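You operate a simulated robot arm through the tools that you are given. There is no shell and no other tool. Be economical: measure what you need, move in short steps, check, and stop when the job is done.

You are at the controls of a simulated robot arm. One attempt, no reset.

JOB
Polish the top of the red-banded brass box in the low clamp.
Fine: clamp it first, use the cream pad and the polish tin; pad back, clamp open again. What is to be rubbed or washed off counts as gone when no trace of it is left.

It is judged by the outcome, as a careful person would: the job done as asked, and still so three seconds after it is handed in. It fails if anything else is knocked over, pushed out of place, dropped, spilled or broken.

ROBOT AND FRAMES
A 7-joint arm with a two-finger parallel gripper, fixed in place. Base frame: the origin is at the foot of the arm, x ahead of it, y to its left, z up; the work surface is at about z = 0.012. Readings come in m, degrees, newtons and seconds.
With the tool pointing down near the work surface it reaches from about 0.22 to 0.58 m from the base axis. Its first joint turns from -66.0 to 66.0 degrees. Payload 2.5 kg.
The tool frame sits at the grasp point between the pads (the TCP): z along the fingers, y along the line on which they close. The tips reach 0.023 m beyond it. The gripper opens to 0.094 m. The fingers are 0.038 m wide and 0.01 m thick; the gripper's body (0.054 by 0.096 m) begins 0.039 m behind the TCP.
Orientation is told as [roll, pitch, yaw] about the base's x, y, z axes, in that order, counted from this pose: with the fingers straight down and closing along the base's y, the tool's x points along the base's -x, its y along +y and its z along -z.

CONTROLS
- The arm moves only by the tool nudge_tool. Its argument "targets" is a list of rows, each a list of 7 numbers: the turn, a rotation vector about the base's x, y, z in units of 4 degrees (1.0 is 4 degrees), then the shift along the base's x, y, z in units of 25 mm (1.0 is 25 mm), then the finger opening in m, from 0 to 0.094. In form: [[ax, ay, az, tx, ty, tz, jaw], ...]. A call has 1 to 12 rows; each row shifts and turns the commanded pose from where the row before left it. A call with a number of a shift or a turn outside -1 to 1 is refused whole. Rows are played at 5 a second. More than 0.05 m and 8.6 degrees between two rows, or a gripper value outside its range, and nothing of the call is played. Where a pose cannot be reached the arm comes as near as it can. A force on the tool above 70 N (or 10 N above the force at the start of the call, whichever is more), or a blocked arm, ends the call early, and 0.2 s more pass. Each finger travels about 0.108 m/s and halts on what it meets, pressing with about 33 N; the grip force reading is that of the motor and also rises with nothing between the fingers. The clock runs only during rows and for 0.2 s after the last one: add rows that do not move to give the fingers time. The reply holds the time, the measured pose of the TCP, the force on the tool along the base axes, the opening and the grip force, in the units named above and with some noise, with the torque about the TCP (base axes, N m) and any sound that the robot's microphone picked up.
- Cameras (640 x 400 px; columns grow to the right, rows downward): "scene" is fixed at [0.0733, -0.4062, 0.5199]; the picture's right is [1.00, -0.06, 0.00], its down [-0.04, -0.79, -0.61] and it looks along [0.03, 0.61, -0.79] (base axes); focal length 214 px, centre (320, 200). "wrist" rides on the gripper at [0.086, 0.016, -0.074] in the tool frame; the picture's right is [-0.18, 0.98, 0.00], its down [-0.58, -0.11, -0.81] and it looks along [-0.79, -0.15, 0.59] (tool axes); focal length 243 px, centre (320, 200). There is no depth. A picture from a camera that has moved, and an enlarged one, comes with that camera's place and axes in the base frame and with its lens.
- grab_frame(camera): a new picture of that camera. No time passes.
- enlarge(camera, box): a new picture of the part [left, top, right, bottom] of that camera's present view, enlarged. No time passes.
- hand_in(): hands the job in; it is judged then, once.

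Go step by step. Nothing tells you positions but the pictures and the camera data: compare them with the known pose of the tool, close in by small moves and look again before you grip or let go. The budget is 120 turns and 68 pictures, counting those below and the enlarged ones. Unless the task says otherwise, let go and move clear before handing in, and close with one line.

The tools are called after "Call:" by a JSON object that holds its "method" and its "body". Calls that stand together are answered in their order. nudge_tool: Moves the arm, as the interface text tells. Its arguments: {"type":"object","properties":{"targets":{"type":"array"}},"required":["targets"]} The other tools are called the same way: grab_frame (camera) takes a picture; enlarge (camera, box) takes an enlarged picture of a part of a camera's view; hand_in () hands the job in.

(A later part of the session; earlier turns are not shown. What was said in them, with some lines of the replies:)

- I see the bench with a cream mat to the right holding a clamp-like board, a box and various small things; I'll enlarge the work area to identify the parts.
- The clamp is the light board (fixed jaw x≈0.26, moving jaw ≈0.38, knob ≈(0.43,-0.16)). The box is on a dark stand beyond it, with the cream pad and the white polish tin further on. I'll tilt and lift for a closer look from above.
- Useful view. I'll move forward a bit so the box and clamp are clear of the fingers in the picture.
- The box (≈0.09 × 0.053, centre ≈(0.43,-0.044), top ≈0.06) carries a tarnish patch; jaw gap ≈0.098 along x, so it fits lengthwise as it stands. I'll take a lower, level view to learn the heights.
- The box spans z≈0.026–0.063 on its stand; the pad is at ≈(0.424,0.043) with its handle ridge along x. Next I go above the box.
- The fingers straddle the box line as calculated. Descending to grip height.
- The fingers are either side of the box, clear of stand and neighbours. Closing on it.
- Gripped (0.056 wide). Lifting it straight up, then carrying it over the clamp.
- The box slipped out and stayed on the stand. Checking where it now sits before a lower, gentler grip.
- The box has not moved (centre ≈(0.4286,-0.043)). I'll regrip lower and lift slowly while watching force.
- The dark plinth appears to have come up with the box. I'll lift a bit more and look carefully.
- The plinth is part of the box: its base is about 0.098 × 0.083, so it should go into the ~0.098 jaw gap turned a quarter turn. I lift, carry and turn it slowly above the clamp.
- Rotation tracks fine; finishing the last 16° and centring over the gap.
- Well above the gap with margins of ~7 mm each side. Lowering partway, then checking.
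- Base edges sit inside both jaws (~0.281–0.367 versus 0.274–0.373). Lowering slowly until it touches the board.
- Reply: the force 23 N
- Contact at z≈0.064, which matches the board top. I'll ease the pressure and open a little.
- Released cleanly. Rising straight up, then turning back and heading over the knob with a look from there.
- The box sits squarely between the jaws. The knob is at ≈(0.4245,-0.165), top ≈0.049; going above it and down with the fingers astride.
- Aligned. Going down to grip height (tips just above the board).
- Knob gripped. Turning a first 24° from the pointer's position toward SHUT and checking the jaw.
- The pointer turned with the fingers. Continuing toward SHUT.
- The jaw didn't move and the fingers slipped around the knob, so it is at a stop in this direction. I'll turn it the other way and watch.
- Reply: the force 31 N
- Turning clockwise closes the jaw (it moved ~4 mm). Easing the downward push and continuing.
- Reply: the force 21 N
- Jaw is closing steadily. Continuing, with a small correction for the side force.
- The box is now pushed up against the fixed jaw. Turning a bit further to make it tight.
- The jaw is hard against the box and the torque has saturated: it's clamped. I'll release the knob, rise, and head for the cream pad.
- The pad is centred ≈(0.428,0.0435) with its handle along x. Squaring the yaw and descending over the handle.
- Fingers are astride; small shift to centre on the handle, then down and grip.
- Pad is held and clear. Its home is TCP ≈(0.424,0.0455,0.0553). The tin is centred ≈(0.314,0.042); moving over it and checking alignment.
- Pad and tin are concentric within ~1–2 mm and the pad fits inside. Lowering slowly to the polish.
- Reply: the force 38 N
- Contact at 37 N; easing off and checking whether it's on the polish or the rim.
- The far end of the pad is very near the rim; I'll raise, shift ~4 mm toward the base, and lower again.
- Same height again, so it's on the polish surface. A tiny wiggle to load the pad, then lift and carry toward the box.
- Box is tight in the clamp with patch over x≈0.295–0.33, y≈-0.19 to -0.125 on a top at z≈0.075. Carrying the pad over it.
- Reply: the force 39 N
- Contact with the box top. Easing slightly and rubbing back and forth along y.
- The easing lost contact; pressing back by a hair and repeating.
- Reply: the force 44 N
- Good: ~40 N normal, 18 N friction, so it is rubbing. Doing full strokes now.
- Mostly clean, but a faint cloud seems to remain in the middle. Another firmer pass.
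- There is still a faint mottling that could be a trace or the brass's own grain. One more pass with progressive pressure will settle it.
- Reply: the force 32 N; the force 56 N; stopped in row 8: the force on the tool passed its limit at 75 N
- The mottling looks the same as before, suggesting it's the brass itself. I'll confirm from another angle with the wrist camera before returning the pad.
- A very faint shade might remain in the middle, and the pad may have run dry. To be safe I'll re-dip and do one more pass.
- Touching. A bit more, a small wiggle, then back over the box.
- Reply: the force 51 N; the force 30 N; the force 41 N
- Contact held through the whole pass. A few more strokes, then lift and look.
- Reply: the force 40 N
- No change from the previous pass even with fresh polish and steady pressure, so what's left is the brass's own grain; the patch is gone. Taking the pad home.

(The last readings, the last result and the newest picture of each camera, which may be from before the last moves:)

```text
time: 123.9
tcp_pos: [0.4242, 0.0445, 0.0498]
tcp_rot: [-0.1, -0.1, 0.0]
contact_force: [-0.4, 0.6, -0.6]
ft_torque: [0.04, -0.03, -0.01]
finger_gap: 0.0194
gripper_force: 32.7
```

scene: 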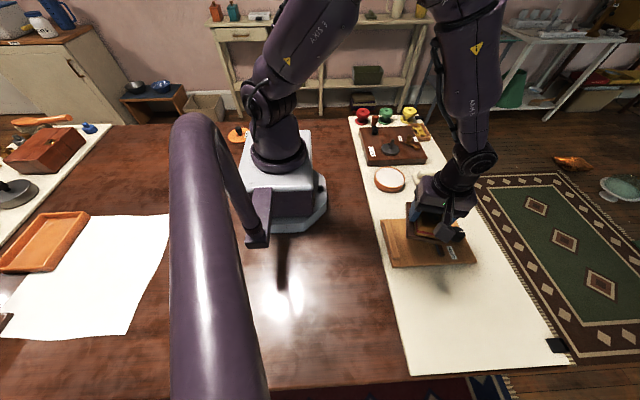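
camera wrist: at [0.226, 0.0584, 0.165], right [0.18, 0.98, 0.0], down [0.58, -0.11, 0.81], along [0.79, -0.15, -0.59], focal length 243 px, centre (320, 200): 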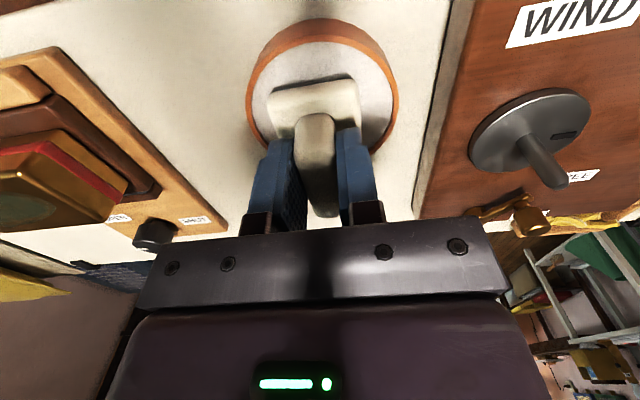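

Call:
{"method": "nudge_tool", "body": {"targets": [[0, 0, 0, 0, 0, -0.03, 0.005], [0, 0, 0, 0, 0, -0.03, 0.005], [0, 0, 0, 0, 0, 0, 0.005]]}}

Call:
{"method": "enlarge", "body": {"camera": "scene", "box": [400, 150, 460, 195]}}

```text
time: 124.7
tcp_pos: [0.426, 0.0452, 0.0486]
tcp_rot: [0.0, -0.1, 0.0]
contact_force: [-21.0, -2.6, 46.3]
ft_torque: [-0.03, 0.14, -0.03]
finger_gap: 0.0191
gripper_force: 32.8
```

```text
8.89 times, centred on (430, 172) of scene
camera zoom: at [0.0731, -0.4062, 0.5199], right [1.0, -0.06, 0.0], down [-0.04, -0.79, -0.61], along [0.03, 0.61, -0.79], focal length 1906 px, centre (-658, 444)
```

zoom: 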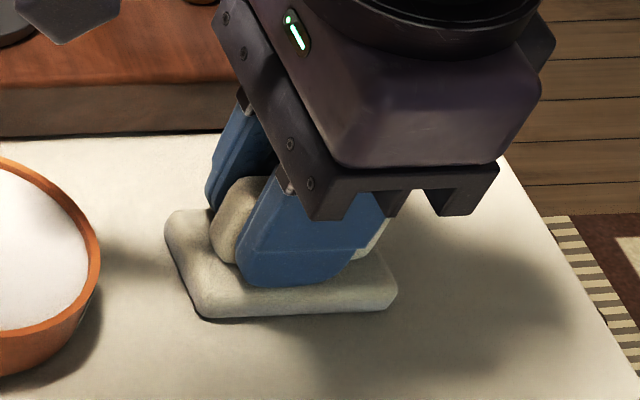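

Pad is down, ~2 mm off home in x; easing pressure with a small correction, then releasing.

Call:
{"method": "nudge_tool", "body": {"targets": [[0, 0, 0, 0, 0, 0.06, 0.005], [0, 0, 0, -0.09, 0, 0, 0.005], [0, 0, 0, 0, 0, -0.04, 0.005], [0, 0, 0, 0, 0, 0, 0.005], [0, 0, 0, 0, 0, 0, 0.022], [0, 0, 0, 0, 0, 0, 0.035], [0, 0, 0, 0, 0, 0, 0.045], [0, 0, 0, 0, 0, 0.3, 0.045], [0, 0, 0, 0, 0, 0.8, 0.045], [0, 0, 0, 0, 0, 1, 0.045], [0, 0, 0, 0, 0, 1, 0.045], [0, 0, 0, 0, 0, 1, 0.062]]}}

Call:
{"method": "enlarge", "body": {"camera": "scene", "box": [370, 150, 490, 270]}}

```text
time: 127.3
tcp_pos: [0.4212, 0.0452, 0.1493]
tcp_rot: [0.0, 0.1, 0.0]
contact_force: [0.6, -0.4, -0.8]
ft_torque: [0.0, 0.03, -0.04]
finger_gap: 0.0621
gripper_force: 0.1
```

```text
3.33 times, centred on (430, 210) of scene
camera zoom: at [0.0733, -0.4062, 0.5199], right [1.0, -0.06, 0.0], down [-0.04, -0.79, -0.61], along [0.03, 0.61, -0.79], focal length 715 px, centre (-47, 167)
```

zoom: 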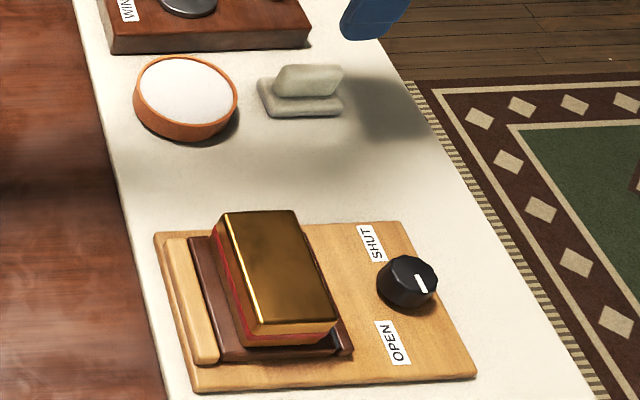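

Pad is home. Back to the knob, pre-turned to about -48° so I can unscrew anticlockwise.

Call:
{"method": "nudge_tool", "body": {"targets": [[0, 0, -1, 0.02, -0.7, 0, 0.062], [0, 0, -1, 0.02, -0.7, 0, 0.062], [0, 0, -1, 0.02, -0.7, 0, 0.062], [0, 0, -1, 0.02, -0.7, 0, 0.062], [0, 0, -1, 0.02, -0.7, 0, 0.062], [0, 0, -1, 0.02, -0.7, 0, 0.062], [0, 0, -1, 0.02, -0.7, 0, 0.062], [0, 0, -1, 0.02, -0.7, 0, 0.062], [0, 0, -1, 0.02, -0.7, 0, 0.062], [0, 0, -1, 0.02, -0.7, 0, 0.062], [0, 0, -1, 0.02, -0.7, 0, 0.062], [0, 0, -1, 0.02, -0.7, 0, 0.062]]}}

Call:
{"method": "nudge_tool", "body": {"targets": [[0, 0, 0, 0, 0, -0.6, 0.062], [0, 0, 0, 0, 0, -0.9, 0.062], [0, 0, 0, 0, 0, -0.6, 0.062], [0, 0, 0, 0, 0, 0, 0.062]]}}

```text
time: 129.9
tcp_pos: [0.4274, -0.1649, 0.1521]
tcp_rot: [0.1, 0.1, -48.1]
contact_force: [-0.3, -0.2, -0.6]
ft_torque: [0.0, 0.04, -0.01]
finger_gap: 0.062
gripper_force: 0.0
```

```text
time: 130.9
tcp_pos: [0.4296, -0.165, 0.1013]
tcp_rot: [0.0, 0.0, -48.0]
contact_force: [0.2, 0.3, -0.2]
ft_torque: [0.01, 0.01, -0.01]
finger_gap: 0.0619
gripper_force: 0.1
```

Call:
{"method": "nudge_tool", "body": {"targets": [[0, 0, 0, -0.03, 0, -0.7, 0.062], [0, 0, 0, 0, 0, -0.7, 0.062], [0, 0, 0, 0, 0, -0.44, 0.062], [0, 0, 0, 0, 0, 0, 0.05], [0, 0, 0, 0, 0, 0, 0.035], [0, 0, 0, 0, 0, 0, 0.025], [0, 0, 0, 0, 0, 0, 0.025]]}}

Call:
{"method": "nudge_tool", "body": {"targets": [[0, 0, 1, 0, 0, 0, 0.02], [0, 0, 1, 0, 0, 0, 0.02], [0, 0, 1, 0, 0, 0, 0.02], [0, 0, 1, 0, 0, 0, 0.02], [0, 0, 1, 0, 0, 0, 0.02], [0, 0, 1, 0, 0, 0, 0.02], [0, 0, 1, 0, 0, 0, 0.02], [0, 0, 1, 0, 0, 0, 0.02], [0, 0, 1, 0, 0, 0, 0.02], [0, 0, 1, 0, 0, 0, 0.02], [0, 0, 1, 0, 0, 0, 0.02], [0, 0, 1, 0, 0, 0, 0.02]]}}

Call:
{"method": "nudge_tool", "body": {"targets": [[0, 0, 1, 0, 0, 0, 0.02], [0, 0, 1, 0, 0, 0, 0.02], [0, 0, 1, 0, 0, 0, 0.02], [0, 0, 1, 0, 0, 0, 0.02], [0, 0, 1, 0, 0, 0, 0.02], [0, 0, 1, 0, 0, 0, 0.02], [0, 0, 1, 0, 0, 0, 0.02], [0, 0, 1, 0, 0, 0, 0.02], [0, 0, 1, 0, 0, 0, 0.02], [0, 0, 0, 0, 0, 0, 0.02]]}}

Call:
{"method": "enlarge", "body": {"camera": "scene", "box": [385, 205, 495, 275]}}

```text
time: 132.5
tcp_pos: [0.4288, -0.1661, 0.0531]
tcp_rot: [-0.1, 0.0, -48.0]
contact_force: [2.9, -3.5, -5.2]
ft_torque: [0.27, 0.17, 0.0]
finger_gap: 0.0356
gripper_force: 44.8
```

```text
time: 135.1
tcp_pos: [0.4279, -0.1643, 0.0522]
tcp_rot: [0.0, 0.0, 0.0]
contact_force: [-16.5, 3.4, 29.3]
ft_torque: [0.05, -0.44, -0.02]
finger_gap: 0.0357
gripper_force: 44.9
```

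```text
time: 137.3
tcp_pos: [0.428, -0.1646, 0.054]
tcp_rot: [-0.1, -0.1, 36.1]
contact_force: [5.1, 12.4, 17.0]
ft_torque: [-0.27, 0.66, 0.03]
finger_gap: 0.0356
gripper_force: 45.1
```

```text
5.71 times, centred on (440, 240) of scene
camera zoom: at [0.0733, -0.4062, 0.5199], right [1.0, -0.06, 0.0], down [-0.04, -0.79, -0.61], along [0.03, 0.61, -0.79], focal length 1226 px, centre (-366, -29)
```

zoom: 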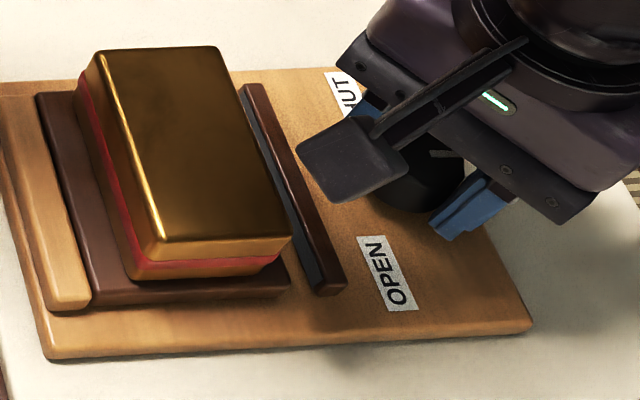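

The jaw is almost fully back to its open place. Turning a bit more to the stop.

Call:
{"method": "nudge_tool", "body": {"targets": [[0, 0, 1, 0, 0, 0, 0.02], [0, 0, 1, 0, 0, 0, 0.02], [0, 0, 1, 0, 0, 0, 0.02], [0, 0, 1, 0, 0, 0, 0.02], [0, 0, 0, 0, 0, 0, 0.02]]}}

```text
time: 138.5
tcp_pos: [0.4282, -0.1649, 0.0525]
tcp_rot: [-0.1, 0.1, 52.0]
contact_force: [3.3, 2.5, 7.7]
ft_torque: [0.02, -0.13, -0.17]
finger_gap: 0.0352
gripper_force: 45.3
```

Call:
{"method": "nudge_tool", "body": {"targets": [[0, 0, 1, 0, 0, 0, 0.02], [0, 0, 0.5, 0, 0, 0, 0.02], [0, 0, 0, 0, 0, 0, 0.02], [0, 0, 0, 0, 0, 0, 0.045], [0, 0, 0, 0, 0, 0, 0.062], [0, 0, 0, 0, 0, 0, 0.062], [0, 0, 0, 0, 0, 0.6, 0.062], [0, 0, 0, 0, 0, 1, 0.062], [0, 0, 0, 0, 0, 1, 0.062], [0, 0, 0, 0, 0, 1, 0.062], [0, 0, 0, 0, 0, 1, 0.062], [0, 0, 0, 0, 0, 1, 0.062]]}}

Call:
{"method": "nudge_tool", "body": {"targets": [[0, 0, -1, 0, 0.8, 0, 0.062], [0, 0, -1, 0, 0.8, 0, 0.062], [0, 0, -1, 0, 0.8, 0, 0.062], [0, 0, -1, 0, 0.8, 0, 0.062], [0, 0, -1, 0, 0.8, 0, 0.062], [0, 0, -1, 0, 0.8, 0, 0.062], [0, 0, -1, 0, 0.8, 0, 0.062], [0, 0, 0, 0, 0, 0, 0.062]]}}

Call:
{"method": "enlarge", "body": {"camera": "scene", "box": [370, 150, 490, 270]}}

```text
time: 141.1
tcp_pos: [0.4263, -0.1659, 0.1932]
tcp_rot: [0.0, 0.1, 58.0]
contact_force: [0.6, -0.4, -0.4]
ft_torque: [0.0, 0.0, -0.02]
finger_gap: 0.062
gripper_force: 0.0
```

```text
time: 142.9
tcp_pos: [0.4285, -0.0252, 0.1911]
tcp_rot: [0.0, -0.1, 29.8]
contact_force: [0.4, 0.2, -0.7]
ft_torque: [0.02, -0.01, -0.01]
finger_gap: 0.0621
gripper_force: 0.0
```

```text
3.33 times, centred on (430, 210) of scene
camera zoom: at [0.0733, -0.4062, 0.5199], right [1.0, -0.06, 0.0], down [-0.04, -0.79, -0.61], along [0.03, 0.61, -0.79], focal length 715 px, centre (-47, 167)
```

zoom: 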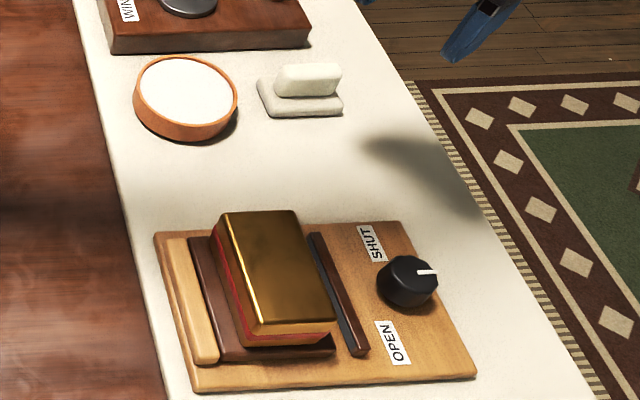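

The clamp is open again with the pointer back at its stop, the pad is home beside the tin, and the box is polished and lying in the clamp. The arm is clear, so I'm handing in.

Call:
{"method": "hand_in", "body": {}}

```text
The job is handed in.
```

The job is handed in: the red-banded box was clamped and its top polished with the cream pad until I could see no patch. A faint mottling stayed the same through the last passes, so I took it for the brass's own grain. The pad is back within a few millimetres of its place, the clamp is open again with the box still in it, and I saw nothing else disturbed.
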